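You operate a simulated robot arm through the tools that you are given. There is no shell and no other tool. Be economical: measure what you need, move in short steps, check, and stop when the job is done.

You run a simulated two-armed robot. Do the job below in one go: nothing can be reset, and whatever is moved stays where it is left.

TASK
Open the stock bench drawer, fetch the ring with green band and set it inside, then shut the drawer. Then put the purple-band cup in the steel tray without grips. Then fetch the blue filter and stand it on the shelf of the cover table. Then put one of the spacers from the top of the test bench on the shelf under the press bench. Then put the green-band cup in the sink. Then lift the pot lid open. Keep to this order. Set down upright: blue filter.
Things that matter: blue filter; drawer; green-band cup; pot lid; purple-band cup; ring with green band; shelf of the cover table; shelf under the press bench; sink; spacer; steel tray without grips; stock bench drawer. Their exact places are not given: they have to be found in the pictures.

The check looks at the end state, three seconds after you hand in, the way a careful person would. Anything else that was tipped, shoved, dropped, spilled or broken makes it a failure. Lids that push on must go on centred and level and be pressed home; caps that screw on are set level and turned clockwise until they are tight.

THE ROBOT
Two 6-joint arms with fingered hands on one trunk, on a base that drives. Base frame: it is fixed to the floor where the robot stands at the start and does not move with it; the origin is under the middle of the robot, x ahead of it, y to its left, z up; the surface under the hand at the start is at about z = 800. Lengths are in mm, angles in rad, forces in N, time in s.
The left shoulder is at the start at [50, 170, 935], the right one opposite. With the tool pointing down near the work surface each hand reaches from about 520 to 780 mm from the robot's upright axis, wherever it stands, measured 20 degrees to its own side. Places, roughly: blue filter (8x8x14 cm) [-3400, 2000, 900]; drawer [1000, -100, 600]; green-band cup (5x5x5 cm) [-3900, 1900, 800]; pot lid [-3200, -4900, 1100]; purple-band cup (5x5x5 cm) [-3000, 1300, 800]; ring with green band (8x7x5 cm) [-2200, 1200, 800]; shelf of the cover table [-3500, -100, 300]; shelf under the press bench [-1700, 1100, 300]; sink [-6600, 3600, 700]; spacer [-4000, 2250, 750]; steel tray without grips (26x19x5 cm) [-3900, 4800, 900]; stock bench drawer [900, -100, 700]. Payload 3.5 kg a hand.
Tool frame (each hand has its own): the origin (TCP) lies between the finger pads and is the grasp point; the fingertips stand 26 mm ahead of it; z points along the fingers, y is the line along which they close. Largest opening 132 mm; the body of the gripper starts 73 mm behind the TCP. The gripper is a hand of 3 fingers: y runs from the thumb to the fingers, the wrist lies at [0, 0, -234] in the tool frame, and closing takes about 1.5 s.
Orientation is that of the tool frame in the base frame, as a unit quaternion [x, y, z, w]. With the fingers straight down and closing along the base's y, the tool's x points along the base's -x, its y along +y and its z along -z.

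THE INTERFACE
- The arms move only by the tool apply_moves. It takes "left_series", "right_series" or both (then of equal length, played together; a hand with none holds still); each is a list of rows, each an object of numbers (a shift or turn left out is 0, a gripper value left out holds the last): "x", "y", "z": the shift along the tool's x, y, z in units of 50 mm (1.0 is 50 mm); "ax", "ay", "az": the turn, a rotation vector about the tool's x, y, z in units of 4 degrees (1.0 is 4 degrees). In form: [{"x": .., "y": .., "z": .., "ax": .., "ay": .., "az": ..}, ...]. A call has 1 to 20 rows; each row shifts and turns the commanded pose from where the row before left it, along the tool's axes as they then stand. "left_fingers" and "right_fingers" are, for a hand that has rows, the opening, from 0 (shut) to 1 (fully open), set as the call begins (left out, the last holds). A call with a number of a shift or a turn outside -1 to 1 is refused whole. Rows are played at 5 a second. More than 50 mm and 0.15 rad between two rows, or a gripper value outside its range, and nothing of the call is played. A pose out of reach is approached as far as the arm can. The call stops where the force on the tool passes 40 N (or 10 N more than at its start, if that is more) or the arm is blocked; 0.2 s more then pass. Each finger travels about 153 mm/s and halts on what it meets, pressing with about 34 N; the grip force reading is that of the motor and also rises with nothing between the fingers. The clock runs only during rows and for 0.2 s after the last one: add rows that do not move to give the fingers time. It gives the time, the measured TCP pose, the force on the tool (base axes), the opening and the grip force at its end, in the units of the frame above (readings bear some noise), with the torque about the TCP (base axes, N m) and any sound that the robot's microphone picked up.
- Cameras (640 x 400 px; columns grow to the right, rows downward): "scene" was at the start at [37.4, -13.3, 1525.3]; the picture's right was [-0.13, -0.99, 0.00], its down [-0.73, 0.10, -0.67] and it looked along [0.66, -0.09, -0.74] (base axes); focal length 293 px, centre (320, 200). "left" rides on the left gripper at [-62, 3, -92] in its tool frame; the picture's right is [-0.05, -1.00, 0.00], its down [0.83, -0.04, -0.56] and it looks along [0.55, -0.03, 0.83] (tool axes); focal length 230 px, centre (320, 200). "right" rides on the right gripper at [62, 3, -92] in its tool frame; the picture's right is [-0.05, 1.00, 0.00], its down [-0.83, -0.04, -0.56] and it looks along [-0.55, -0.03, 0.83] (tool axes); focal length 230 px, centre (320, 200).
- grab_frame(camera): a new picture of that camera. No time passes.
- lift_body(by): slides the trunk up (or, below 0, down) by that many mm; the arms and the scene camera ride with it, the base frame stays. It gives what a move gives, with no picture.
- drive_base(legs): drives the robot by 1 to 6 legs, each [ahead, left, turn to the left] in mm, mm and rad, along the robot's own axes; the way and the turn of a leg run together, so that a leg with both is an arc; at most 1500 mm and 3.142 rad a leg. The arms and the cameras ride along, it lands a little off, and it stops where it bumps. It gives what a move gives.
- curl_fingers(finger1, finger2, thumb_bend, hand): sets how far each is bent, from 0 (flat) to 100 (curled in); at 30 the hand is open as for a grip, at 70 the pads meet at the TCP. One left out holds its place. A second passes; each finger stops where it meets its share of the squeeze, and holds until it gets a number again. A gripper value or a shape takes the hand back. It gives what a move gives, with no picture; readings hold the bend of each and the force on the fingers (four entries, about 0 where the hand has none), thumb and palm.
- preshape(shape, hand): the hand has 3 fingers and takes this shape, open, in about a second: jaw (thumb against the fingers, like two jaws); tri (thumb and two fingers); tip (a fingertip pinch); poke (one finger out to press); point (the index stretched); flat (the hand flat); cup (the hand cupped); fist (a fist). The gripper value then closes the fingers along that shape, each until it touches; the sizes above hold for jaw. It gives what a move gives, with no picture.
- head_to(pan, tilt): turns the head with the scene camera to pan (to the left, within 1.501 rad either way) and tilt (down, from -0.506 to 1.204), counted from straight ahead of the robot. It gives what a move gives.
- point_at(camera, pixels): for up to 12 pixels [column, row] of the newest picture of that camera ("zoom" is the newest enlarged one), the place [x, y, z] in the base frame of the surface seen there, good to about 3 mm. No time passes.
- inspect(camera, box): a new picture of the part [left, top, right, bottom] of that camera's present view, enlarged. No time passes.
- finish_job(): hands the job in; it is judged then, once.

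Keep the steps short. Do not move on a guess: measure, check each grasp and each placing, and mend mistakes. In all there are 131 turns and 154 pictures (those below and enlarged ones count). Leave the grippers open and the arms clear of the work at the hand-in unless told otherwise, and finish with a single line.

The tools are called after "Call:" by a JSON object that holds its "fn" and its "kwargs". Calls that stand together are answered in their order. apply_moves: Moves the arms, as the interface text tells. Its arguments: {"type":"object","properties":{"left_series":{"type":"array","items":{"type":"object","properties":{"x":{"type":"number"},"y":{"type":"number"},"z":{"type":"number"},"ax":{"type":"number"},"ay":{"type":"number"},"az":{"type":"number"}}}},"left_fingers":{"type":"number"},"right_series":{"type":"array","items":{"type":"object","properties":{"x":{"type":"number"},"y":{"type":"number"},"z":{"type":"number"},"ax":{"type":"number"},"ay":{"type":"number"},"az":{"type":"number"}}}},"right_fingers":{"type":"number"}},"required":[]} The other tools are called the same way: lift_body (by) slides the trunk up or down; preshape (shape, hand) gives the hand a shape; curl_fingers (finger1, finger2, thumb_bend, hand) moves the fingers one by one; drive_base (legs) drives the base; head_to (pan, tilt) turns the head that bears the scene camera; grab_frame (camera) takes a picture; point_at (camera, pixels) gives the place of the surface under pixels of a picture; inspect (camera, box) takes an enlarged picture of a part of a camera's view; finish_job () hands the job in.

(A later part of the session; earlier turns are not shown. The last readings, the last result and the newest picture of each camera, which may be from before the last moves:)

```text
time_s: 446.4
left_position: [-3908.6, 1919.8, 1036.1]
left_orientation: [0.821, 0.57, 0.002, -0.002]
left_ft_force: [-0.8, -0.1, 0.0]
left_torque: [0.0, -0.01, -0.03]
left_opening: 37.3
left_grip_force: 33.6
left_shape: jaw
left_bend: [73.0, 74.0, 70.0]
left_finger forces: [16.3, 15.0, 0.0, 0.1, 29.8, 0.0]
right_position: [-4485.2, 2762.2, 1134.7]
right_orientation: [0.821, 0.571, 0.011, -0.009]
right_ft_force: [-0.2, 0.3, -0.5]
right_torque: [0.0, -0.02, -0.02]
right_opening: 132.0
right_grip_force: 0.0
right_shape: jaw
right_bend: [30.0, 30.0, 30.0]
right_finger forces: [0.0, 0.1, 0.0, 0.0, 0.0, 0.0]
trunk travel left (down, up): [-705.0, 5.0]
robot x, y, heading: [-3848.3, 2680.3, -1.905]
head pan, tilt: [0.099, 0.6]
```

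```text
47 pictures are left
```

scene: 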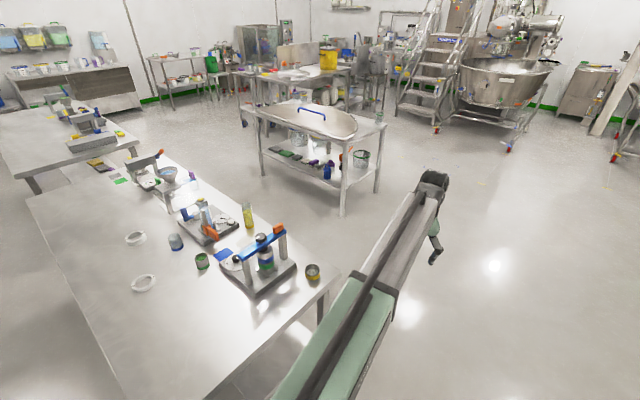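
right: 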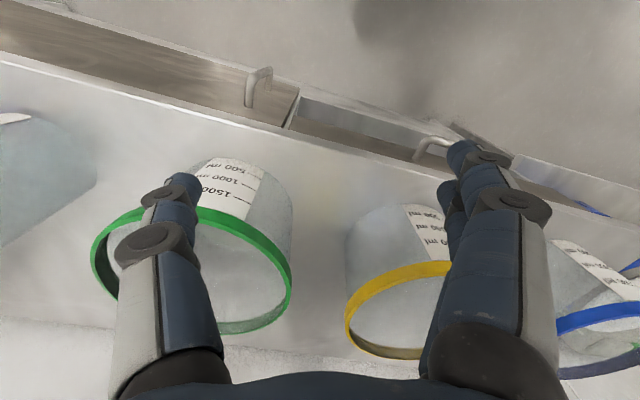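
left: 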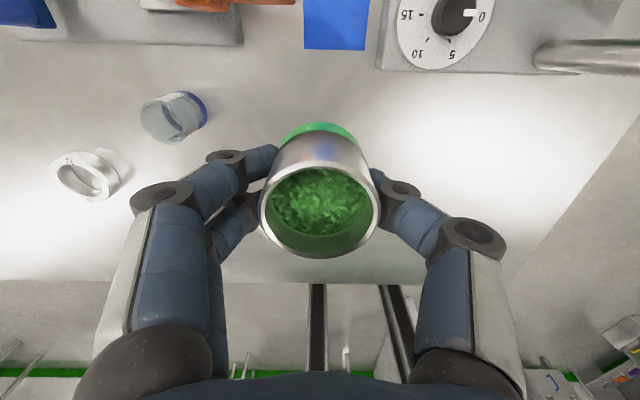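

Cup held level. Back out, move west past the panel, and turn to face the sink bench.

Call:
{"fn": "drive_base", "kwargs": {"legs": [[-350, 0, 0], [150, -1000, 0], [0, 0, -1.55]]}}

Call:
{"fn": "head_to", "kwargs": {"pan": 0.0, "tilt": 0.45}}

Call:
{"fn": "grab_frame", "kwargs": {"camera": "scene"}}

```text
time_s: 457.3
left_position: [-5493.3, 3261.1, 1035.8]
left_orientation: [0.985, -0.171, 0.003, 0.0]
left_ft_force: [0.2, -0.3, -2.2]
left_torque: [0.03, 0.02, 0.0]
left_opening: 36.7
left_grip_force: 34.2
left_shape: jaw
left_bend: [73.0, 74.0, 70.0]
left_finger forces: [16.4, 15.0, 0.0, 0.0, 29.6, 0.0]
right_position: [-4659.6, 3848.6, 1135.2]
right_orientation: [0.985, -0.171, 0.015, 0.002]
right_ft_force: [0.2, 0.6, -0.4]
right_torque: [-0.02, -0.03, 0.0]
right_opening: 131.8
right_grip_force: 0.0
right_shape: jaw
right_bend: [30.0, 30.0, 30.0]
right_finger forces: [0.0, 0.0, 0.0, 0.0, 0.0, 0.0]
trunk travel left (down, up): [-705.0, 5.0]
robot x, y, heading: [-4732.6, 3206.6, 2.818]
head pan, tilt: [0.099, 0.6]
```

```text
time_s: 458.0
left_position: [-5493.8, 3260.8, 1035.7]
left_orientation: [0.985, -0.171, 0.002, 0.0]
left_ft_force: [-0.6, 0.1, -1.1]
left_torque: [0.02, -0.01, -0.01]
left_opening: 36.8
left_grip_force: 34.4
left_shape: jaw
left_bend: [73.0, 74.0, 70.0]
left_finger forces: [16.4, 15.0, 0.0, 0.0, 29.4, 0.0]
right_position: [-4657.2, 3848.9, 1135.0]
right_orientation: [0.985, -0.171, 0.015, 0.001]
right_ft_force: [0.1, -0.5, -0.5]
right_torque: [-0.06, 0.03, 0.01]
right_opening: 131.9
right_grip_force: 0.0
right_shape: jaw
right_bend: [30.0, 30.0, 30.0]
right_finger forces: [0.0, 0.0, 0.0, 0.0, 0.0, 0.0]
trunk travel left (down, up): [-705.0, 5.0]
robot x, y, heading: [-4733.5, 3208.0, 2.815]
head pan, tilt: [0.0, 0.45]
```

```text
46 pictures are left
```

scene: 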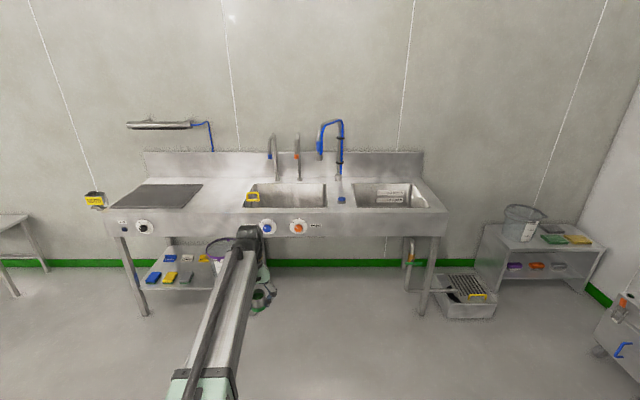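

Two basins visible. Zoom and measure.

Call:
{"fn": "inspect", "kwargs": {"camera": "scene", "box": [220, 110, 460, 250]}}

Call:
{"fn": "point_at", "kwargs": {"camera": "zoom", "pixels": [[180, 235], [430, 225], [400, 250], [470, 250], [350, 270], [600, 270], [355, 200], [540, 200], [60, 260], [330, 240], [120, 240], [580, 330]]}}

```text
2.67 times, centred on (340, 180) of scene
```

zoom: 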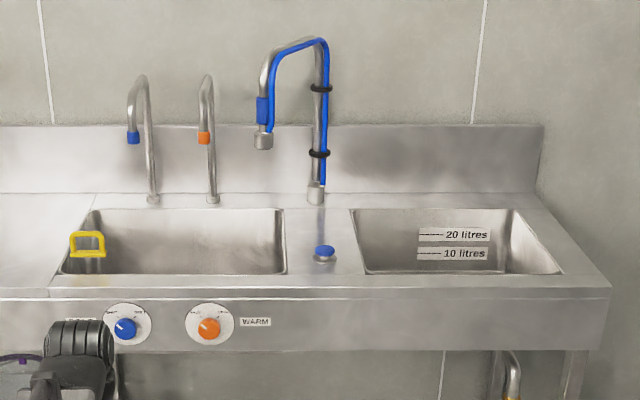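

```text
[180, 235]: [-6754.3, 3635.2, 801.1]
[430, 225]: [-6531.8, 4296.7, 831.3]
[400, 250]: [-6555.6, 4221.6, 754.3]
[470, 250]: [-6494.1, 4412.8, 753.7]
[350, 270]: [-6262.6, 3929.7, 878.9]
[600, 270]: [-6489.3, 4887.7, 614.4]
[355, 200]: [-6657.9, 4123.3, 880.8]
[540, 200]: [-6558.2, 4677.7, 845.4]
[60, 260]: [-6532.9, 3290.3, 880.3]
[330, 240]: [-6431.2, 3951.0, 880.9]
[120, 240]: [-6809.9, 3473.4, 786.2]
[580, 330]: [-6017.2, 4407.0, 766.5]
```

The left basin is around (-6530,3560). Drive 600 mm closer and look into it.

Call:
{"fn": "drive_base", "kwargs": {"legs": [[600, 47, 0.01]]}}

Call:
{"fn": "head_to", "kwargs": {"pan": 0.1, "tilt": 0.65}}

Call:
{"fn": "grab_frame", "kwargs": {"camera": "scene"}}

```text
time_s: 461.4
left_position: [-6071.8, 3402.8, 1035.0]
left_orientation: [0.986, -0.169, 0.003, 0.0]
left_ft_force: [0.4, 0.2, -1.2]
left_torque: [-0.01, -0.02, 0.01]
left_opening: 36.6
left_grip_force: 33.8
left_shape: jaw
left_bend: [73.0, 74.0, 70.0]
left_finger forces: [16.4, 15.1, 0.0, 0.0, 29.5, 0.0]
right_position: [-5238.8, 3993.3, 1134.3]
right_orientation: [0.985, -0.169, 0.014, 0.002]
right_ft_force: [-0.1, -0.3, 0.1]
right_torque: [-0.01, -0.04, 0.03]
right_opening: 132.1
right_grip_force: 0.0
right_shape: jaw
right_bend: [30.0, 30.0, 30.0]
right_finger forces: [0.0, 0.0, 0.0, 0.0, 0.0, 0.0]
trunk travel left (down, up): [-705.0, 5.0]
robot x, y, heading: [-5309.7, 3356.8, 2.817]
head pan, tilt: [0.0, 0.45]
```

```text
time_s: 462.1
left_position: [-6071.1, 3402.1, 1035.7]
left_orientation: [0.986, -0.169, 0.002, 0.001]
left_ft_force: [0.6, 0.4, -2.0]
left_torque: [-0.06, -0.01, 0.0]
left_opening: 36.5
left_grip_force: 33.7
left_shape: jaw
left_bend: [73.0, 74.0, 70.0]
left_finger forces: [16.4, 15.0, 0.0, 0.0, 29.5, 0.0]
right_position: [-5239.2, 3992.9, 1134.0]
right_orientation: [0.985, -0.169, 0.015, 0.002]
right_ft_force: [0.4, 0.3, -0.2]
right_torque: [0.02, 0.02, -0.03]
right_opening: 132.0
right_grip_force: 0.1
right_shape: jaw
right_bend: [30.0, 30.0, 30.0]
right_finger forces: [0.1, 0.1, 0.0, 0.0, 0.0, 0.1]
trunk travel left (down, up): [-705.0, 5.0]
robot x, y, heading: [-5309.0, 3350.6, 2.818]
head pan, tilt: [0.099, 0.649]
```

```text
44 pictures are left
```

scene: 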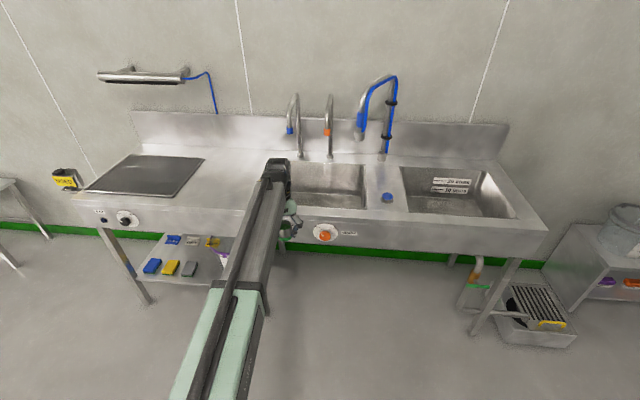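

Call:
{"fn": "inspect", "kwargs": {"camera": "scene", "box": [270, 90, 420, 240]}}

Call:
{"fn": "point_at", "kwargs": {"camera": "zoom", "pixels": [[250, 270], [350, 290], [200, 270], [380, 240], [300, 210], [400, 310], [150, 300], [415, 200], [300, 320], [300, 275], [230, 180], [110, 100]]}}

```text
2.67 times, centred on (345, 165) of scene
```

zoom: 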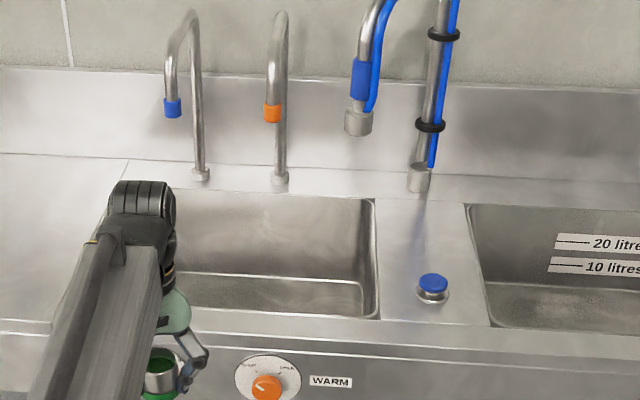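

```text
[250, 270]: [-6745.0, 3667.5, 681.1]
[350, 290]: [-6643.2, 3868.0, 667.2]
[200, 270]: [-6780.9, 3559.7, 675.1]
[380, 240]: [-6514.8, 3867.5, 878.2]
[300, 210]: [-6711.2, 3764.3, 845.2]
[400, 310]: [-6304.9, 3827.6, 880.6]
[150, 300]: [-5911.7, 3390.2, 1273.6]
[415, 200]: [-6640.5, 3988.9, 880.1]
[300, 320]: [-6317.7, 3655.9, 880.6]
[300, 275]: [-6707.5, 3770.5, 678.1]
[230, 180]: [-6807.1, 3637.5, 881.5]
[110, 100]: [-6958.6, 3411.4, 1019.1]
```

Basin floor z≈678. Target (-6490,3600), central. Retract the arm 50 mm for margin, drive in, then lower by trunk.

Call:
{"fn": "apply_moves", "kwargs": {"left_series": [{"x": 0.5}, {"x": 0.5}, {}]}}

Call:
{"fn": "drive_base", "kwargs": {"legs": [[510, -54, 0]]}}

Call:
{"fn": "grab_frame", "kwargs": {"camera": "left"}}

Call:
{"fn": "grab_frame", "kwargs": {"camera": "scene"}}

```text
time_s: 462.9
left_position: [-6024.6, 3386.4, 1036.7]
left_orientation: [0.985, -0.17, 0.002, 0.0]
left_ft_force: [1.2, -0.3, -1.4]
left_torque: [0.0, -0.01, 0.01]
left_opening: 36.8
left_grip_force: 34.1
left_shape: jaw
left_bend: [73.0, 74.0, 70.0]
left_finger forces: [16.4, 15.0, 0.0, 0.1, 29.5, 0.0]
right_position: [-5238.9, 3993.6, 1133.3]
right_orientation: [0.986, -0.169, 0.014, 0.002]
right_ft_force: [-0.7, 0.3, -0.5]
right_torque: [0.02, -0.01, 0.01]
right_opening: 131.9
right_grip_force: 0.0
right_shape: jaw
right_bend: [30.0, 30.0, 30.0]
right_finger forces: [0.0, 0.0, 0.1, 0.0, 0.0, 0.0]
trunk travel left (down, up): [-705.0, 5.0]
robot x, y, heading: [-5309.5, 3352.5, 2.817]
head pan, tilt: [0.099, 0.649]
```

```text
time_s: 465.9
left_position: [-6483.3, 3592.0, 1035.0]
left_orientation: [0.986, -0.167, 0.003, 0.001]
left_ft_force: [-0.1, -0.5, -1.6]
left_torque: [0.03, -0.01, -0.02]
left_opening: 36.7
left_grip_force: 34.6
left_shape: jaw
left_bend: [73.0, 74.0, 70.0]
left_finger forces: [16.4, 15.0, 0.0, 0.0, 29.6, 0.0]
right_position: [-5699.0, 4202.2, 1133.6]
right_orientation: [0.986, -0.167, 0.014, 0.002]
right_ft_force: [-0.1, 0.2, -0.1]
right_torque: [-0.02, -0.01, 0.0]
right_opening: 131.7
right_grip_force: 0.1
right_shape: jaw
right_bend: [30.0, 30.0, 30.0]
right_finger forces: [0.0, 0.0, 0.1, 0.0, 0.0, 0.1]
trunk travel left (down, up): [-705.0, 5.0]
robot x, y, heading: [-5769.0, 3561.4, 2.822]
head pan, tilt: [0.099, 0.649]
```

```text
42 pictures are left
```

left: 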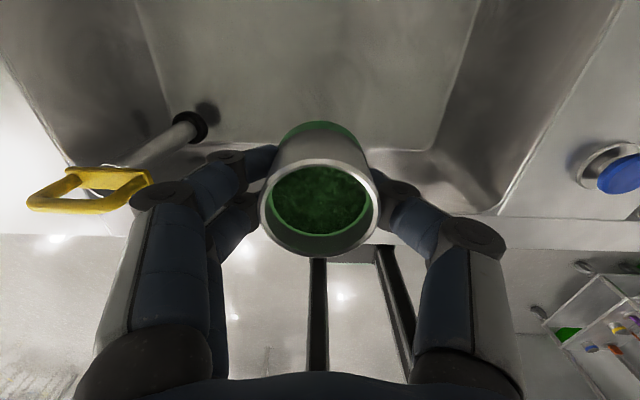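

```text
41 pictures are left
```

scene: 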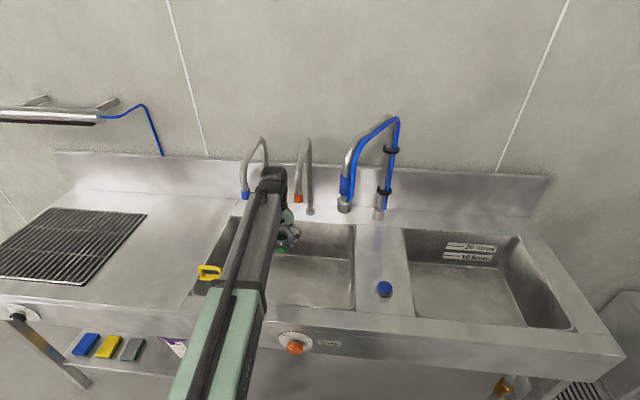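

Check the spouts' clearance to the hand and the plug shaft's position.

Call:
{"fn": "point_at", "kwargs": {"camera": "scene", "pixels": [[246, 195], [299, 198], [344, 203], [272, 180], [210, 272], [340, 290], [310, 280], [300, 225]]}}

Call:
{"fn": "point_at", "kwargs": {"camera": "left", "pixels": [[190, 127], [150, 150], [320, 60], [400, 120], [300, 100], [140, 60], [450, 100]]}}

```text
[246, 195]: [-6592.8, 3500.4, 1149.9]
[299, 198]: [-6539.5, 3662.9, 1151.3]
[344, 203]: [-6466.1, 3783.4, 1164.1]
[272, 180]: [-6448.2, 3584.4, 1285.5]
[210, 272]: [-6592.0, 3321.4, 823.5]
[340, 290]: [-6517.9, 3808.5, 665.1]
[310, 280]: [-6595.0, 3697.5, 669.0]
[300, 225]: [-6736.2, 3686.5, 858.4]
```

```text
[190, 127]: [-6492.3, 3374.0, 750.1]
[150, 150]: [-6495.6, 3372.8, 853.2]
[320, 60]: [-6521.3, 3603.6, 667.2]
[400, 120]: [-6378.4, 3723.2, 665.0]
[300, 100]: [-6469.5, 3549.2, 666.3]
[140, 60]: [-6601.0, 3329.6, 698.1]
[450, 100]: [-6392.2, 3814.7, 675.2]
```

Floor here is z≈667. Shift 30 mm back from the spouts and descend by arm to z≈730, checking.

Call:
{"fn": "apply_moves", "kwargs": {"left_series": [{"x": 0.6}, {"z": 0.7}, {"z": 0.7}, {"z": 0.7}, {"z": 0.7}, {"z": 0.7}, {"z": 0.7}, {"z": 0.7}, {"z": 0.7}, {"z": 0.4}, {}]}}

Call:
{"fn": "grab_frame", "kwargs": {"camera": "left"}}

Call:
{"fn": "grab_frame", "kwargs": {"camera": "scene"}}

```text
time_s: 468.2
left_position: [-6453.1, 3579.5, 735.2]
left_orientation: [0.986, -0.167, 0.002, 0.001]
left_ft_force: [-0.8, 0.1, -2.4]
left_torque: [0.02, -0.01, 0.02]
left_opening: 36.5
left_grip_force: 34.0
left_shape: jaw
left_bend: [73.0, 74.0, 70.0]
left_finger forces: [16.5, 15.2, 0.0, 0.0, 29.5, 0.0]
right_position: [-5699.1, 4202.1, 1134.7]
right_orientation: [0.986, -0.167, 0.015, 0.001]
right_ft_force: [-0.4, 0.8, 0.3]
right_torque: [-0.01, 0.01, -0.01]
right_opening: 131.8
right_grip_force: 0.0
right_shape: jaw
right_bend: [30.0, 30.0, 30.0]
right_finger forces: [0.0, 0.1, 0.0, 0.1, 0.0, 0.0]
trunk travel left (down, up): [-705.0, 5.0]
robot x, y, heading: [-5769.5, 3563.1, 2.819]
head pan, tilt: [0.099, 0.649]
```

```text
40 pictures are left
```

left: 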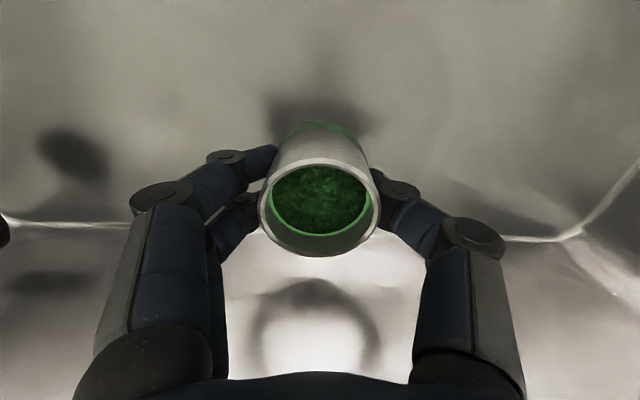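

```text
39 pictures are left
```

scene: 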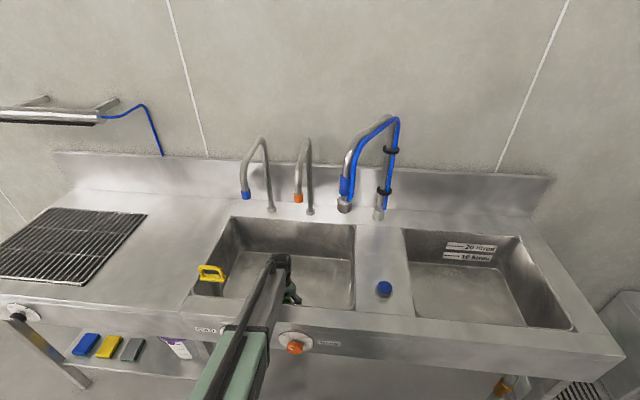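

Continue down gently.

Call:
{"fn": "apply_moves", "kwargs": {"left_series": [{"z": 0.25}, {"z": 0.2}, {"z": 0.1}, {"z": 0.08}, {"z": 0.05}, {}]}}

Call:
{"fn": "apply_moves", "kwargs": {"left_series": [{"z": 0.04}, {"z": 0.04}, {}]}}

Call:
{"fn": "grab_frame", "kwargs": {"camera": "left"}}

```text
time_s: 469.6
left_position: [-6451.8, 3581.3, 701.6]
left_orientation: [0.986, -0.167, 0.002, 0.0]
left_ft_force: [-0.1, 0.1, -1.4]
left_torque: [-0.02, 0.01, -0.02]
left_opening: 36.2
left_grip_force: 34.2
left_shape: jaw
left_bend: [73.0, 74.0, 70.0]
left_finger forces: [16.4, 15.2, 0.0, 0.1, 29.6, 0.1]
right_position: [-5699.4, 4203.0, 1134.1]
right_orientation: [0.986, -0.167, 0.015, 0.002]
right_ft_force: [0.5, 1.3, 0.2]
right_torque: [0.01, 0.01, 0.01]
right_opening: 131.9
right_grip_force: 0.0
right_shape: jaw
right_bend: [30.0, 30.0, 30.0]
right_finger forces: [0.0, 0.1, 0.0, 0.0, 0.1, 0.0]
trunk travel left (down, up): [-705.0, 5.0]
robot x, y, heading: [-5768.5, 3559.9, 2.819]
head pan, tilt: [0.099, 0.649]
```

```text
time_s: 470.4
left_position: [-6453.7, 3580.1, 697.7]
left_orientation: [0.986, -0.167, 0.003, 0.001]
left_ft_force: [0.5, -0.4, -1.3]
left_torque: [-0.03, 0.02, 0.0]
left_opening: 36.4
left_grip_force: 33.8
left_shape: jaw
left_bend: [73.0, 74.0, 70.0]
left_finger forces: [16.6, 15.2, 0.1, 0.1, 29.6, 0.1]
right_position: [-5698.7, 4202.9, 1134.6]
right_orientation: [0.986, -0.167, 0.015, 0.002]
right_ft_force: [0.6, 0.6, 0.1]
right_torque: [0.02, -0.01, 0.02]
right_opening: 132.0
right_grip_force: 0.1
right_shape: jaw
right_bend: [30.0, 30.0, 30.0]
right_finger forces: [0.0, 0.1, 0.0, 0.1, 0.0, 0.1]
trunk travel left (down, up): [-705.0, 5.0]
robot x, y, heading: [-5770.3, 3560.7, 2.817]
head pan, tilt: [0.099, 0.649]
```

```text
38 pictures are left
```

left: 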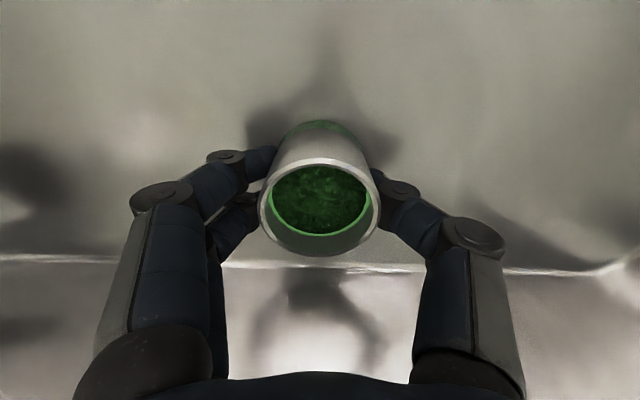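

Not touching yet; a few mm more.

Call:
{"fn": "apply_moves", "kwargs": {"left_series": [{"z": 0.04}, {"z": 0.04}, {}]}}

Call:
{"fn": "apply_moves", "kwargs": {"left_series": [{"z": 0.04}, {}]}}

```text
time_s: 471.2
left_position: [-6452.8, 3582.2, 695.5]
left_orientation: [0.986, -0.166, 0.001, 0.0]
left_ft_force: [-1.0, -2.1, 10.3]
left_torque: [-0.11, 0.08, 0.02]
left_opening: 36.8
left_grip_force: 35.1
left_shape: jaw
left_bend: [74.0, 74.0, 70.0]
left_finger forces: [19.1, 17.4, 0.0, 0.0, 31.3, 0.0]
right_position: [-5698.4, 4202.2, 1135.2]
right_orientation: [0.986, -0.166, 0.014, 0.002]
right_ft_force: [0.0, 0.9, -0.7]
right_torque: [0.01, -0.01, 0.01]
right_opening: 132.1
right_grip_force: 0.0
right_shape: jaw
right_bend: [30.0, 30.0, 30.0]
right_finger forces: [0.1, 0.0, 0.0, 0.0, 0.1, 0.0]
trunk travel left (down, up): [-705.0, 5.0]
robot x, y, heading: [-5767.2, 3562.6, 2.826]
head pan, tilt: [0.099, 0.649]
```

```text
time_s: 471.9
left_position: [-6452.5, 3581.8, 694.9]
left_orientation: [0.986, -0.167, 0.0, 0.001]
left_ft_force: [-2.6, -1.0, 27.2]
left_torque: [-0.36, 0.11, 0.0]
left_opening: 37.2
left_grip_force: 34.3
left_shape: jaw
left_bend: [74.0, 74.0, 70.0]
left_finger forces: [22.9, 22.0, 0.0, 0.0, 33.3, 0.0]
right_position: [-5697.9, 4201.8, 1134.1]
right_orientation: [0.986, -0.167, 0.015, 0.001]
right_ft_force: [0.5, 1.4, 0.1]
right_torque: [0.02, 0.01, 0.0]
right_opening: 131.9
right_grip_force: 0.1
right_shape: jaw
right_bend: [30.0, 30.0, 30.0]
right_finger forces: [0.0, 0.0, 0.1, 0.1, 0.0, 0.0]
trunk travel left (down, up): [-705.0, 5.0]
robot x, y, heading: [-5769.8, 3562.4, 2.821]
head pan, tilt: [0.099, 0.649]
```

Contact made. Ease up 2 mm to relieve pressure, then open and raise.

Call:
{"fn": "apply_moves", "kwargs": {"left_series": [{"z": -0.05}, {}]}}

Call:
{"fn": "apply_moves", "kwargs": {"left_fingers": 0.65, "left_series": [{}, {}, {}, {}, {"z": -0.3}, {"z": -0.5}, {"z": -0.7}, {"z": -0.7}, {"z": -0.7}, {"z": -0.7}, {"z": -0.7}, {"z": -0.7}, {}]}}

Call:
{"fn": "grab_frame", "kwargs": {"camera": "left"}}

```text
time_s: 472.4
left_position: [-6451.5, 3582.0, 694.4]
left_orientation: [0.986, -0.167, 0.002, 0.0]
left_ft_force: [-5.3, 0.7, 17.0]
left_torque: [-0.16, 0.2, -0.05]
left_opening: 37.7
left_grip_force: 33.8
left_shape: jaw
left_bend: [74.0, 74.0, 70.0]
left_finger forces: [22.0, 19.1, 0.1, 0.0, 32.9, 0.1]
right_position: [-5698.2, 4203.4, 1134.3]
right_orientation: [0.986, -0.167, 0.014, 0.001]
right_ft_force: [-0.2, 0.6, 0.2]
right_torque: [0.01, 0.0, 0.01]
right_opening: 132.2
right_grip_force: 0.1
right_shape: jaw
right_bend: [30.0, 30.0, 30.0]
right_finger forces: [0.0, 0.0, 0.0, 0.0, 0.1, 0.1]
trunk travel left (down, up): [-705.0, 5.0]
robot x, y, heading: [-5767.4, 3563.6, 2.821]
head pan, tilt: [0.099, 0.649]
```

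```text
time_s: 475.2
left_position: [-6452.6, 3581.2, 944.4]
left_orientation: [0.986, -0.167, 0.002, 0.001]
left_ft_force: [0.0, -0.6, -1.3]
left_torque: [-0.04, 0.02, -0.03]
left_opening: 85.4
left_grip_force: 0.1
left_shape: jaw
left_bend: [70.0, 70.0, 68.0]
left_finger forces: [0.0, 0.0, 0.1, 0.0, 0.1, 0.0]
right_position: [-5697.1, 4202.4, 1134.2]
right_orientation: [0.986, -0.167, 0.016, 0.002]
right_ft_force: [-0.2, -0.1, -0.3]
right_torque: [-0.01, 0.02, 0.01]
right_opening: 131.8
right_grip_force: 0.2
right_shape: jaw
right_bend: [30.0, 30.0, 30.0]
right_finger forces: [0.1, 0.0, 0.0, 0.0, 0.1, 0.1]
trunk travel left (down, up): [-705.0, 5.0]
robot x, y, heading: [-5771.3, 3559.2, 2.816]
head pan, tilt: [0.099, 0.649]
```

```text
37 pictures are left
```

left: 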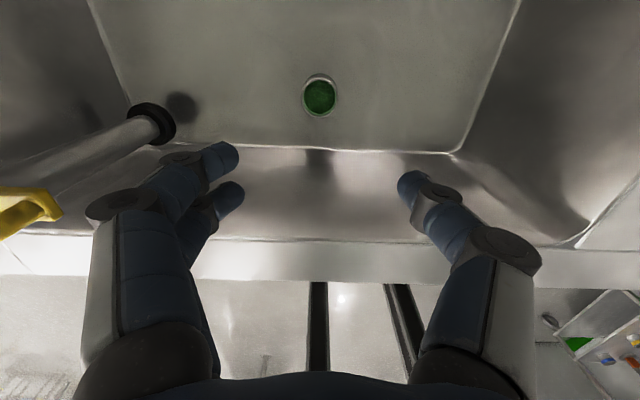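

The cup stands in the sink. Raise, back out, turn south and drive toward the far end of the room.

Call:
{"fn": "apply_moves", "kwargs": {"left_fingers": 1, "left_series": [{"z": -0.7}, {"z": -0.7}, {"z": -0.7}]}}

Call:
{"fn": "drive_base", "kwargs": {"legs": [[-600, 0, 0], [0, 0, 1.89], [1500, 0, 0], [1300, 0, 0]]}}

Call:
{"fn": "head_to", "kwargs": {"pan": 0.25, "tilt": 0.35}}

Call:
{"fn": "grab_frame", "kwargs": {"camera": "scene"}}

```text
time_s: 476.1
left_position: [-6455.3, 3581.1, 1048.3]
left_orientation: [0.986, -0.167, 0.002, 0.001]
left_ft_force: [-0.5, -0.7, -0.2]
left_torque: [0.0, 0.03, -0.01]
left_opening: 132.1
left_grip_force: 0.0
left_shape: jaw
left_bend: [30.0, 30.0, 30.0]
left_finger forces: [0.1, 0.0, 0.1, 0.0, 0.0, 0.0]
right_position: [-5698.4, 4202.7, 1134.9]
right_orientation: [0.986, -0.167, 0.014, 0.002]
right_ft_force: [-0.1, 0.9, 0.4]
right_torque: [0.03, 0.01, 0.01]
right_opening: 131.6
right_grip_force: 0.0
right_shape: jaw
right_bend: [30.0, 30.0, 30.0]
right_finger forces: [0.0, 0.1, 0.1, 0.0, 0.0, 0.1]
trunk travel left (down, up): [-705.0, 5.0]
robot x, y, heading: [-5764.1, 3564.1, 2.822]
head pan, tilt: [0.099, 0.649]
```

```text
time_s: 497.3
left_position: [-5046.5, -120.2, 1047.7]
left_orientation: [0.722, 0.692, 0.001, -0.002]
left_ft_force: [0.6, -0.5, -0.3]
left_torque: [0.02, 0.02, 0.0]
left_opening: 132.0
left_grip_force: 0.0
left_shape: jaw
left_bend: [30.0, 30.0, 30.0]
left_finger forces: [0.1, 0.0, 0.1, 0.0, 0.0, 0.0]
right_position: [-5859.6, 423.5, 1133.6]
right_orientation: [0.722, 0.692, 0.011, -0.011]
right_ft_force: [0.3, -0.4, 0.7]
right_torque: [0.02, -0.03, -0.02]
right_opening: 131.8
right_grip_force: 0.0
right_shape: jaw
right_bend: [30.0, 30.0, 30.0]
right_finger forces: [0.1, 0.0, 0.0, 0.1, 0.0, 0.0]
trunk travel left (down, up): [-705.0, 5.0]
robot x, y, heading: [-5223.4, 542.0, -1.592]
head pan, tilt: [0.099, 0.649]
```

```text
time_s: 498.1
left_position: [-5046.7, -118.9, 1049.1]
left_orientation: [0.722, 0.692, 0.002, -0.002]
left_ft_force: [-0.3, 0.9, 0.0]
left_torque: [-0.01, -0.02, -0.02]
left_opening: 132.0
left_grip_force: 0.1
left_shape: jaw
left_bend: [30.0, 30.0, 30.0]
left_finger forces: [0.0, 0.1, 0.1, 0.1, 0.1, 0.0]
right_position: [-5861.2, 424.4, 1134.7]
right_orientation: [0.722, 0.692, 0.01, -0.011]
right_ft_force: [0.8, 0.2, -0.2]
right_torque: [0.01, -0.03, 0.0]
right_opening: 131.9
right_grip_force: 0.0
right_shape: jaw
right_bend: [30.0, 30.0, 30.0]
right_finger forces: [0.0, 0.0, 0.1, 0.0, 0.0, 0.1]
trunk travel left (down, up): [-705.0, 5.0]
robot x, y, heading: [-5228.0, 543.0, -1.592]
head pan, tilt: [0.25, 0.351]
```

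```text
36 pictures are left
```

scene: 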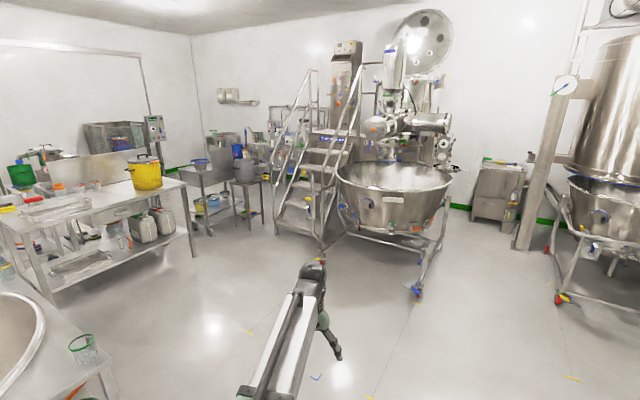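

The pot should be near (282,125), behind the ladder. Zoom.

Call:
{"fn": "inspect", "kwargs": {"camera": "scene", "box": [190, 70, 350, 230]}}

Call:
{"fn": "point_at", "kwargs": {"camera": "zoom", "pixels": [[145, 230], [120, 260], [220, 240], [330, 150], [290, 200], [340, 200], [400, 300], [80, 240], [190, 200], [360, 130], [320, 390], [180, 375]]}}

```text
2.50 times, centred on (270, 150) of scene
```

zoom: 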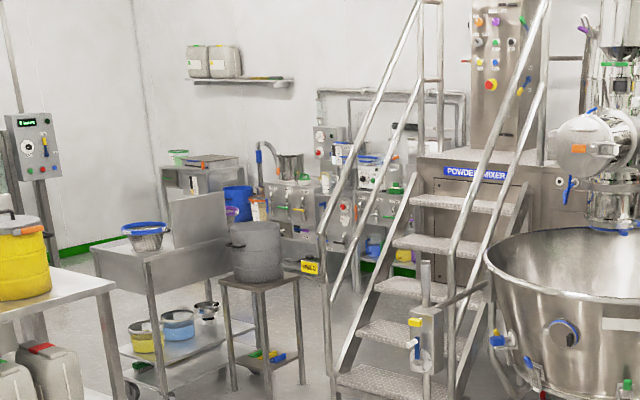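

```text
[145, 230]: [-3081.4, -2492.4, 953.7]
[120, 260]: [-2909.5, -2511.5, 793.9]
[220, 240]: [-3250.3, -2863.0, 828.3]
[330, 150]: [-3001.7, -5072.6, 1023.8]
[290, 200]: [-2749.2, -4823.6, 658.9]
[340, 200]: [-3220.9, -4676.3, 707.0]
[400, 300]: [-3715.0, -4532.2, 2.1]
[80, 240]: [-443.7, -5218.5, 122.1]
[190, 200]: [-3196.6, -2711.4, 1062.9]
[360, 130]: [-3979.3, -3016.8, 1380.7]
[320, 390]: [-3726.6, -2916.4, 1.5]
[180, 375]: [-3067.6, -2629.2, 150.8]
```

Measure obstacles to plan a route to that far bench.

Call:
{"fn": "point_at", "kwargs": {"camera": "scene", "pixels": [[196, 256], [48, 303], [130, 290], [190, 175], [20, 220], [225, 218], [265, 228], [322, 262], [417, 296], [300, 245], [250, 235], [330, 120]]}}

Call:
{"fn": "head_to", "kwargs": {"pan": 0.8, "tilt": 0.35}}

Call:
{"fn": "grab_frame", "kwargs": {"camera": "scene"}}

```text
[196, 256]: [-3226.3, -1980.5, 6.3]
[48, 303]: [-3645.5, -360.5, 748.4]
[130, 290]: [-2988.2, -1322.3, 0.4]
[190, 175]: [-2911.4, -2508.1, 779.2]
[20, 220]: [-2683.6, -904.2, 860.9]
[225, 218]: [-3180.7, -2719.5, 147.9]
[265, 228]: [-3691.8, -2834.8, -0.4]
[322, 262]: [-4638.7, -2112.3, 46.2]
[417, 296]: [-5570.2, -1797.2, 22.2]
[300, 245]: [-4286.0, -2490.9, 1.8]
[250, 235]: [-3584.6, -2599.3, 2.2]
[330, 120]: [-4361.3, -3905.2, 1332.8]
```

```text
time_s: 499.0
left_position: [-5046.9, -118.9, 1048.3]
left_orientation: [0.722, 0.692, 0.001, -0.002]
left_ft_force: [-0.3, -0.2, 0.6]
left_torque: [0.0, -0.01, 0.0]
left_opening: 131.7
left_grip_force: 0.0
left_shape: jaw
left_bend: [30.0, 30.0, 30.0]
left_finger forces: [0.1, 0.1, 0.0, 0.0, 0.0, 0.1]
right_position: [-5860.3, 425.3, 1134.9]
right_orientation: [0.722, 0.692, 0.011, -0.01]
right_ft_force: [-0.7, 0.3, -1.6]
right_torque: [0.03, -0.02, 0.0]
right_opening: 132.2
right_grip_force: 0.0
right_shape: jaw
right_bend: [30.0, 30.0, 30.0]
right_finger forces: [0.0, 0.0, 0.0, 0.1, 0.0, 0.0]
trunk travel left (down, up): [-705.0, 5.0]
robot x, y, heading: [-5226.8, 545.2, -1.594]
head pan, tilt: [0.799, 0.351]
```

```text
34 pictures are left
```

scene: 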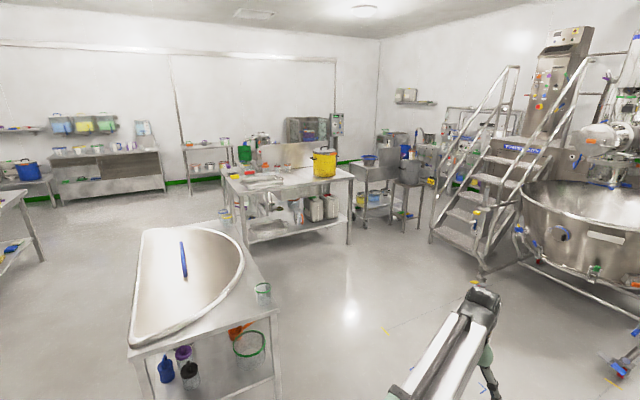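

The known open aisle on the east side is the safe route. Bring the right arm back in front, then drive back through the corridor eastward.

Call:
{"fn": "apply_moves", "kwargs": {"right_series": [{"x": -0.73, "y": 0.61}, {"x": -0.73, "y": 0.61}, {"x": -0.73, "y": 0.61}, {"x": -0.73, "y": 0.61}, {"x": -0.73, "y": 0.61}, {"x": -0.73, "y": 0.61}, {"x": -0.73, "y": 0.61}, {"x": -0.73, "y": 0.61}, {"x": -0.73, "y": 0.61}, {"x": -0.73, "y": 0.61}, {"x": -0.73, "y": 0.61}, {"x": -0.73, "y": 0.61}, {"x": -0.73, "y": 0.61}]}}

Call:
{"fn": "drive_base", "kwargs": {"legs": [[-755, 117, 0], [0, 0, 1.284], [1200, 0, 0], [1100, 0, 0], [1000, 0, 0], [1100, 0, 0]]}}

Call:
{"fn": "drive_base", "kwargs": {"legs": [[0, 0, -1.51], [1300, 0, 0]]}}

Call:
{"fn": "head_to", "kwargs": {"pan": -0.1, "tilt": 0.4}}

Call:
{"fn": "grab_frame", "kwargs": {"camera": "scene"}}

```text
time_s: 501.8
left_position: [-5045.4, -118.9, 1048.2]
left_orientation: [0.722, 0.692, 0.002, -0.002]
left_ft_force: [0.0, 0.1, -0.2]
left_torque: [0.04, 0.02, 0.0]
left_opening: 131.7
left_grip_force: 0.0
left_shape: jaw
left_bend: [30.0, 30.0, 30.0]
left_finger forces: [0.0, 0.0, 0.1, 0.0, 0.0, 0.1]
right_position: [-5481.0, -66.8, 1120.0]
right_orientation: [0.722, 0.692, 0.009, -0.011]
right_ft_force: [-0.3, -0.5, 0.6]
right_torque: [0.0, -0.01, 0.0]
right_opening: 131.8
right_grip_force: 0.2
right_shape: jaw
right_bend: [30.0, 30.0, 30.0]
right_finger forces: [0.1, 0.0, 0.0, 0.1, 0.0, 0.0]
trunk travel left (down, up): [-705.0, 5.0]
robot x, y, heading: [-5224.1, 543.8, -1.596]
head pan, tilt: [0.799, 0.351]
```

```text
time_s: 530.1
left_position: [-226.2, -177.6, 1049.8]
left_orientation: [0.176, 0.984, 0.001, -0.003]
left_ft_force: [0.7, 0.2, 0.7]
left_torque: [0.02, 0.0, 0.0]
left_opening: 132.0
left_grip_force: 0.0
left_shape: jaw
left_bend: [30.0, 30.0, 30.0]
left_finger forces: [0.0, 0.0, 0.0, 0.0, 0.1, 0.0]
right_position: [-410.8, -575.7, 1119.5]
right_orientation: [0.176, 0.984, 0.002, -0.014]
right_ft_force: [0.1, 0.2, -0.1]
right_torque: [0.0, -0.01, -0.01]
right_opening: 131.8
right_grip_force: 0.1
right_shape: jaw
right_bend: [30.0, 30.0, 30.0]
right_finger forces: [0.1, 0.1, 0.0, 0.0, 0.0, 0.0]
trunk travel left (down, up): [-705.0, 5.0]
robot x, y, heading: [-911.2, -145.2, -0.336]
head pan, tilt: [0.799, 0.351]
```

```text
time_s: 540.1
left_position: [-1272.8, -2034.5, 1047.7]
left_orientation: [0.808, 0.59, 0.003, -0.001]
left_ft_force: [-0.7, 0.4, 0.7]
left_torque: [-0.01, 0.0, 0.0]
left_opening: 131.9
left_grip_force: 0.0
left_shape: jaw
left_bend: [30.0, 30.0, 30.0]
left_finger forces: [0.1, 0.0, 0.0, 0.0, 0.0, 0.1]
right_position: [-1680.6, -1866.0, 1119.8]
right_orientation: [0.807, 0.59, 0.011, -0.01]
right_ft_force: [0.0, -0.1, -0.2]
right_torque: [0.02, 0.05, -0.01]
right_opening: 132.0
right_grip_force: 0.0
right_shape: jaw
right_bend: [30.0, 30.0, 30.0]
right_finger forces: [0.0, 0.0, 0.0, 0.0, 0.1, 0.1]
trunk travel left (down, up): [-705.0, 5.0]
robot x, y, heading: [-1270.4, -1342.9, -1.863]
head pan, tilt: [0.799, 0.351]
```

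```text
time_s: 541.3
left_position: [-1272.5, -2033.4, 1049.0]
left_orientation: [0.808, 0.59, 0.001, -0.001]
left_ft_force: [-0.3, 0.6, -0.1]
left_torque: [0.01, -0.04, 0.0]
left_opening: 132.2
left_grip_force: 0.1
left_shape: jaw
left_bend: [30.0, 30.0, 30.0]
left_finger forces: [0.0, 0.0, 0.0, 0.0, 0.1, 0.1]
right_position: [-1680.1, -1866.9, 1118.6]
right_orientation: [0.807, 0.59, 0.011, -0.01]
right_ft_force: [0.6, 0.9, 0.4]
right_torque: [-0.04, 0.0, -0.01]
right_opening: 131.9
right_grip_force: 0.1
right_shape: jaw
right_bend: [30.0, 30.0, 30.0]
right_finger forces: [0.0, 0.0, 0.1, 0.1, 0.0, 0.0]
trunk travel left (down, up): [-705.0, 5.0]
robot x, y, heading: [-1268.6, -1346.0, -1.868]
head pan, tilt: [-0.099, 0.4]
```

```text
33 pictures are left
```

scene: 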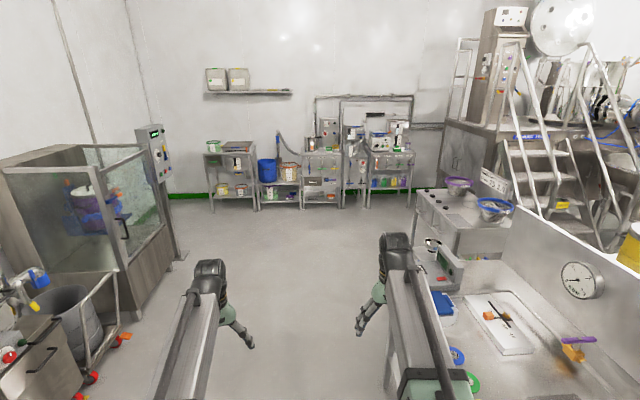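

Clear aisle ahead. Zoom on the far bench for the pot.

Call:
{"fn": "inspect", "kwargs": {"camera": "scene", "box": [230, 85, 430, 215]}}

Call:
{"fn": "point_at", "kwargs": {"camera": "zoom", "pixels": [[300, 190], [350, 150], [400, 150], [445, 170], [490, 165], [540, 130], [540, 200], [470, 90], [555, 390], [300, 130], [400, 230], [520, 180]]}}

```text
3.08 times, centred on (330, 150) of scene
```

zoom: 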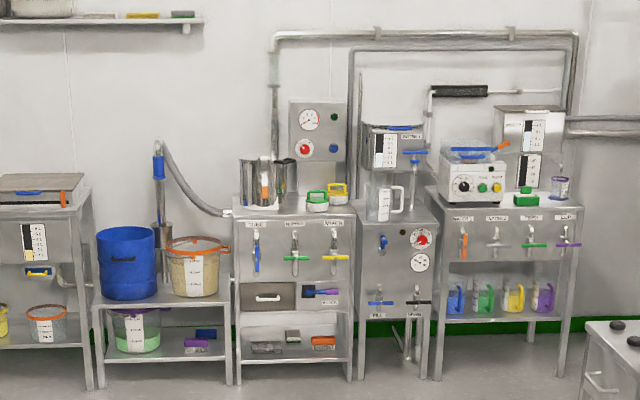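

```text
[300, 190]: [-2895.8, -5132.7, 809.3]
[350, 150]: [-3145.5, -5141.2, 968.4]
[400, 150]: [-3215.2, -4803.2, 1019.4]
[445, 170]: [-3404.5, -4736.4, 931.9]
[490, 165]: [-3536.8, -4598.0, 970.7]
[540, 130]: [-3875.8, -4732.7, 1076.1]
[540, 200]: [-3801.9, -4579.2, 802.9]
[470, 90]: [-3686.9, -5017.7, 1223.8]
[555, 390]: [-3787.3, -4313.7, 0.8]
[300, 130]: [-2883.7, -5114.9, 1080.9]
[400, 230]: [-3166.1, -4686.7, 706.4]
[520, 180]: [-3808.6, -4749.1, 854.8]
```

The lidded pot is the box-shaped vessel at about (-3215,-4850) with a blue handle on the lid. Drive down the aisle and then across toward it.

Call:
{"fn": "drive_base", "kwargs": {"legs": [[1300, 0, 0], [1250, 0, 0], [0, -900, 0]]}}

Call:
{"fn": "head_to", "kwargs": {"pan": -0.1, "tilt": 0.4}}

Call:
{"fn": "grab_frame", "kwargs": {"camera": "scene"}}

```text
time_s: 557.4
left_position: [-2766.3, -4237.0, 1049.2]
left_orientation: [0.805, 0.594, 0.002, -0.001]
left_ft_force: [0.0, -0.3, -0.1]
left_torque: [0.0, -0.05, -0.01]
left_opening: 131.7
left_grip_force: 0.0
left_shape: jaw
left_bend: [30.0, 30.0, 30.0]
left_finger forces: [0.0, 0.1, 0.0, 0.1, 0.0, 0.1]
right_position: [-3174.3, -4074.6, 1119.2]
right_orientation: [0.804, 0.594, 0.012, -0.009]
right_ft_force: [-0.2, 0.9, -0.8]
right_torque: [0.0, -0.05, 0.0]
right_opening: 131.6
right_grip_force: 0.2
right_shape: jaw
right_bend: [30.0, 30.0, 30.0]
right_finger forces: [0.0, 0.1, 0.1, 0.0, 0.0, 0.0]
trunk travel left (down, up): [-705.0, 5.0]
robot x, y, heading: [-2774.9, -3552.3, -1.859]
head pan, tilt: [-0.099, 0.4]
stopped in leg 3: the robot was blocked; the commanded pose is now the measured one
```

```text
time_s: 558.0
left_position: [-2763.5, -4237.6, 1047.9]
left_orientation: [0.804, 0.595, 0.001, -0.001]
left_ft_force: [0.2, 0.4, -0.5]
left_torque: [-0.02, 0.0, 0.0]
left_opening: 132.0
left_grip_force: 0.1
left_shape: jaw
left_bend: [30.0, 30.0, 30.0]
left_finger forces: [0.0, 0.1, 0.0, 0.1, 0.0, 0.0]
right_position: [-3172.9, -4075.0, 1119.6]
right_orientation: [0.804, 0.594, 0.011, -0.01]
right_ft_force: [-0.2, 0.1, 0.5]
right_torque: [-0.02, 0.01, -0.01]
right_opening: 131.8
right_grip_force: 0.0
right_shape: jaw
right_bend: [30.0, 30.0, 30.0]
right_finger forces: [0.1, 0.1, 0.0, 0.1, 0.1, 0.0]
trunk travel left (down, up): [-705.0, 5.0]
robot x, y, heading: [-2771.5, -3552.6, -1.854]
head pan, tilt: [-0.099, 0.4]
```

```text
31 pictures are left
```

scene: 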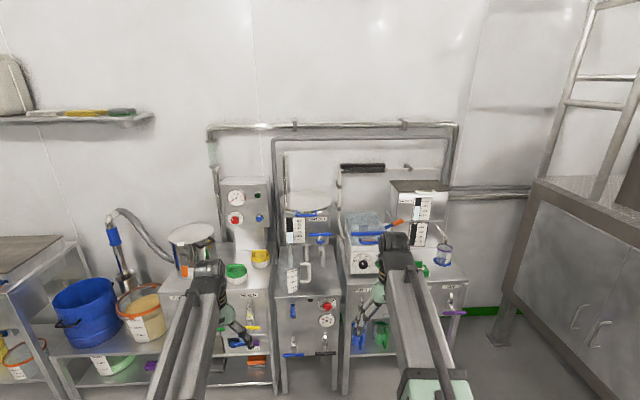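

Blocked on the right by the platform. Ease left 40 mm, and zoom on the pot near (306,205).

Call:
{"fn": "drive_base", "kwargs": {"legs": [[0, 40, 0]]}}

Call:
{"fn": "inspect", "kwargs": {"camera": "scene", "box": [240, 150, 400, 290]}}

Call:
{"fn": "point_at", "kwargs": {"camera": "zoom", "pixels": [[250, 195], [250, 240], [215, 243], [300, 243], [250, 260], [180, 190], [330, 190], [250, 170], [320, 250], [180, 100], [380, 60], [200, 300]]}}

```text
time_s: 558.9
left_position: [-2723.1, -4248.1, 1047.9]
left_orientation: [0.804, 0.595, 0.001, -0.002]
left_ft_force: [0.1, -0.1, -0.8]
left_torque: [0.01, 0.06, 0.0]
left_opening: 132.1
left_grip_force: 0.0
left_shape: jaw
left_bend: [30.0, 30.0, 30.0]
left_finger forces: [0.0, 0.0, 0.1, 0.0, 0.0, 0.1]
right_position: [-3131.3, -4087.5, 1120.9]
right_orientation: [0.803, 0.595, 0.01, -0.011]
right_ft_force: [1.0, 0.1, 0.8]
right_torque: [0.02, 0.07, -0.04]
right_opening: 131.9
right_grip_force: 0.0
right_shape: jaw
right_bend: [30.0, 30.0, 30.0]
right_finger forces: [0.0, 0.0, 0.1, 0.0, 0.1, 0.0]
trunk travel left (down, up): [-705.0, 5.0]
robot x, y, heading: [-2732.1, -3559.4, -1.848]
head pan, tilt: [-0.099, 0.4]
```

```text
2.86 times, centred on (320, 220) of scene
```

zoom: 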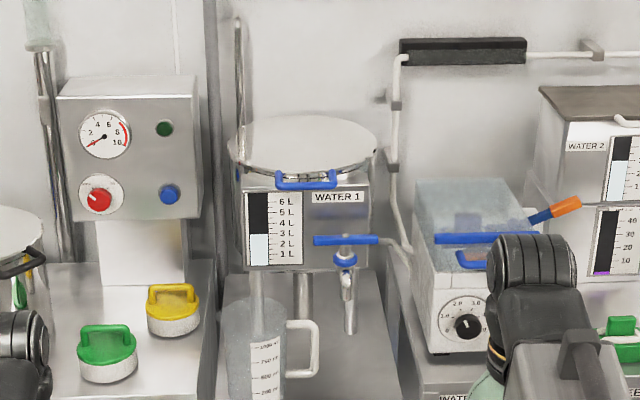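

```text
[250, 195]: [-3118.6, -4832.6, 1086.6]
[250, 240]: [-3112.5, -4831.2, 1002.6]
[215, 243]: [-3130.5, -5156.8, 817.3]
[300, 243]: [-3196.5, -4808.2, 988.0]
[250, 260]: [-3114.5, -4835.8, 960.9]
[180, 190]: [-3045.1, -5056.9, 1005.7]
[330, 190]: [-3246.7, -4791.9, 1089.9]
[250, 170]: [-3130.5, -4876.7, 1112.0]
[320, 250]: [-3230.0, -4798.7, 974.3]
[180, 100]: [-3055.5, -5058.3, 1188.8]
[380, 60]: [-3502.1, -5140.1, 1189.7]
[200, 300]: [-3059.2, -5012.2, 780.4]
```

The pot's round lid ("WATER 1") has a blue front handle near z 1095. Look down-right to see what blocks the base.

Call:
{"fn": "head_to", "kwargs": {"pan": -1.2, "tilt": 0.8}}

Call:
{"fn": "grab_frame", "kwargs": {"camera": "scene"}}

Call:
{"fn": "point_at", "kwargs": {"camera": "scene", "pixels": [[320, 200], [320, 300], [200, 200], [450, 200], [320, 120], [150, 250], [500, 300], [400, 350]]}}

```text
time_s: 560.2
left_position: [-2726.9, -4248.1, 1048.9]
left_orientation: [0.804, 0.595, 0.001, -0.002]
left_ft_force: [0.6, -0.1, 0.1]
left_torque: [0.02, 0.0, 0.0]
left_opening: 132.0
left_grip_force: 0.0
left_shape: jaw
left_bend: [30.0, 30.0, 30.0]
left_finger forces: [0.0, 0.0, 0.0, 0.0, 0.0, 0.0]
right_position: [-3133.8, -4086.9, 1119.6]
right_orientation: [0.804, 0.595, 0.011, -0.01]
right_ft_force: [-0.4, 0.4, -0.3]
right_torque: [-0.01, -0.02, -0.02]
right_opening: 131.5
right_grip_force: 0.0
right_shape: jaw
right_bend: [30.0, 30.0, 30.0]
right_finger forces: [0.0, 0.0, 0.0, 0.1, 0.0, 0.0]
trunk travel left (down, up): [-705.0, 5.0]
robot x, y, heading: [-2731.6, -3563.6, -1.851]
head pan, tilt: [-1.201, 0.799]
```

```text
29 pictures are left
```

scene: 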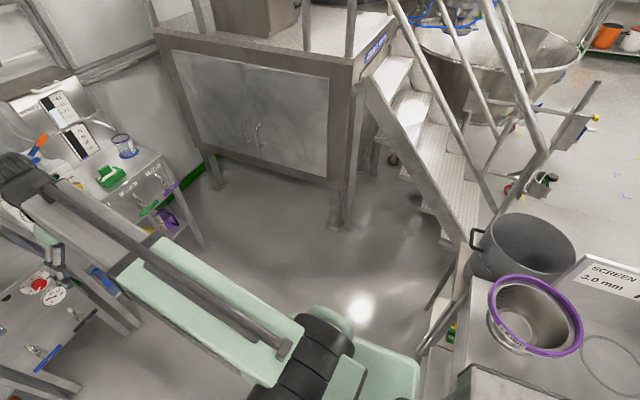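

```text
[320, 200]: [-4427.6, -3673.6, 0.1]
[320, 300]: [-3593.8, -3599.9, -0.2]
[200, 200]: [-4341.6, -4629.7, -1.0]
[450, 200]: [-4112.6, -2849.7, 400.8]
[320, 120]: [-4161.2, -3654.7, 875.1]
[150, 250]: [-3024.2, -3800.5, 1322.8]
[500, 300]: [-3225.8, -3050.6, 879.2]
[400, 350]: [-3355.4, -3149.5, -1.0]
```

A trolley behind right was the obstacle; the way is free further ahead. Raise the right hand, drive ahead then right to a standoff in front of the pot.

Call:
{"fn": "apply_moves", "kwargs": {"right_series": [{"z": -0.9}, {"z": -0.9}, {}]}}

Call:
{"fn": "drive_base", "kwargs": {"legs": [[250, 0, 0], [0, 0, -0.035], [31, -255, 0]]}}

Call:
{"fn": "head_to", "kwargs": {"pan": -0.05, "tilt": 0.45}}

Call:
{"fn": "inspect", "kwargs": {"camera": "scene", "box": [220, 110, 420, 250]}}

```text
time_s: 561.0
left_position: [-2726.0, -4247.7, 1047.9]
left_orientation: [0.804, 0.595, 0.001, -0.001]
left_ft_force: [-0.5, -0.5, -0.6]
left_torque: [-0.01, 0.02, -0.02]
left_opening: 131.8
left_grip_force: 0.1
left_shape: jaw
left_bend: [30.0, 30.0, 30.0]
left_finger forces: [0.1, 0.0, 0.0, 0.0, 0.0, 0.0]
right_position: [-3134.3, -4089.1, 1211.9]
right_orientation: [0.804, 0.595, 0.011, -0.009]
right_ft_force: [0.4, 0.1, 0.1]
right_torque: [-0.01, -0.01, -0.02]
right_opening: 131.8
right_grip_force: 0.1
right_shape: jaw
right_bend: [30.0, 30.0, 30.0]
right_finger forces: [0.0, 0.0, 0.0, 0.1, 0.0, 0.0]
trunk travel left (down, up): [-705.0, 5.0]
robot x, y, heading: [-2734.5, -3564.5, -1.855]
head pan, tilt: [-1.201, 0.799]
```

```text
time_s: 564.6
left_position: [-3060.8, -4440.9, 1048.7]
left_orientation: [0.812, 0.583, 0.002, -0.001]
left_ft_force: [-0.3, 1.0, 0.0]
left_torque: [-0.01, 0.0, 0.01]
left_opening: 131.8
left_grip_force: 0.0
left_shape: jaw
left_bend: [30.0, 30.0, 30.0]
left_finger forces: [0.0, 0.1, 0.0, 0.0, 0.0, 0.0]
right_position: [-3467.5, -4268.7, 1210.7]
right_orientation: [0.813, 0.582, 0.012, -0.01]
right_ft_force: [-0.7, -0.6, 0.5]
right_torque: [-0.02, -0.01, 0.01]
right_opening: 131.7
right_grip_force: 0.2
right_shape: jaw
right_bend: [30.0, 30.0, 30.0]
right_finger forces: [0.1, 0.0, 0.0, 0.1, 0.0, 0.0]
trunk travel left (down, up): [-705.0, 5.0]
robot x, y, heading: [-3044.9, -3752.0, -1.876]
head pan, tilt: [-1.201, 0.799]
```

```text
time_s: 566.0
left_position: [-3061.1, -4440.4, 1049.6]
left_orientation: [0.813, 0.583, 0.001, -0.001]
left_ft_force: [0.2, 0.6, 0.0]
left_torque: [-0.02, -0.01, 0.0]
left_opening: 132.0
left_grip_force: 0.1
left_shape: jaw
left_bend: [30.0, 30.0, 30.0]
left_finger forces: [0.1, 0.1, 0.1, 0.0, 0.0, 0.0]
right_position: [-3465.1, -4268.4, 1211.5]
right_orientation: [0.813, 0.583, 0.012, -0.009]
right_ft_force: [-0.5, 0.2, 0.2]
right_torque: [0.05, -0.05, 0.03]
right_opening: 131.9
right_grip_force: 0.0
right_shape: jaw
right_bend: [30.0, 30.0, 30.0]
right_finger forces: [0.1, 0.1, 0.1, 0.0, 0.0, 0.0]
trunk travel left (down, up): [-705.0, 5.0]
robot x, y, heading: [-3044.1, -3753.2, -1.881]
head pan, tilt: [-0.051, 0.45]
```

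```text
2.86 times, centred on (320, 180) of scene
```

zoom: 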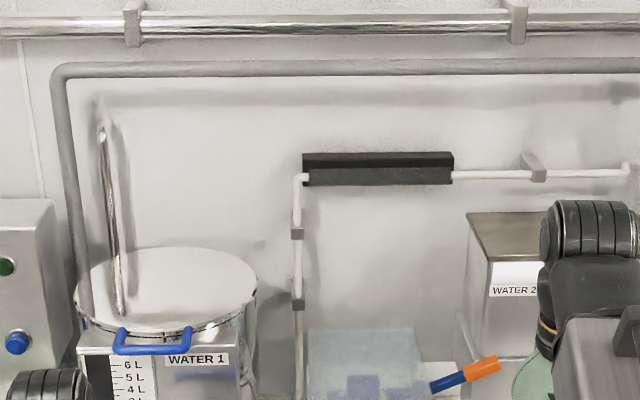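

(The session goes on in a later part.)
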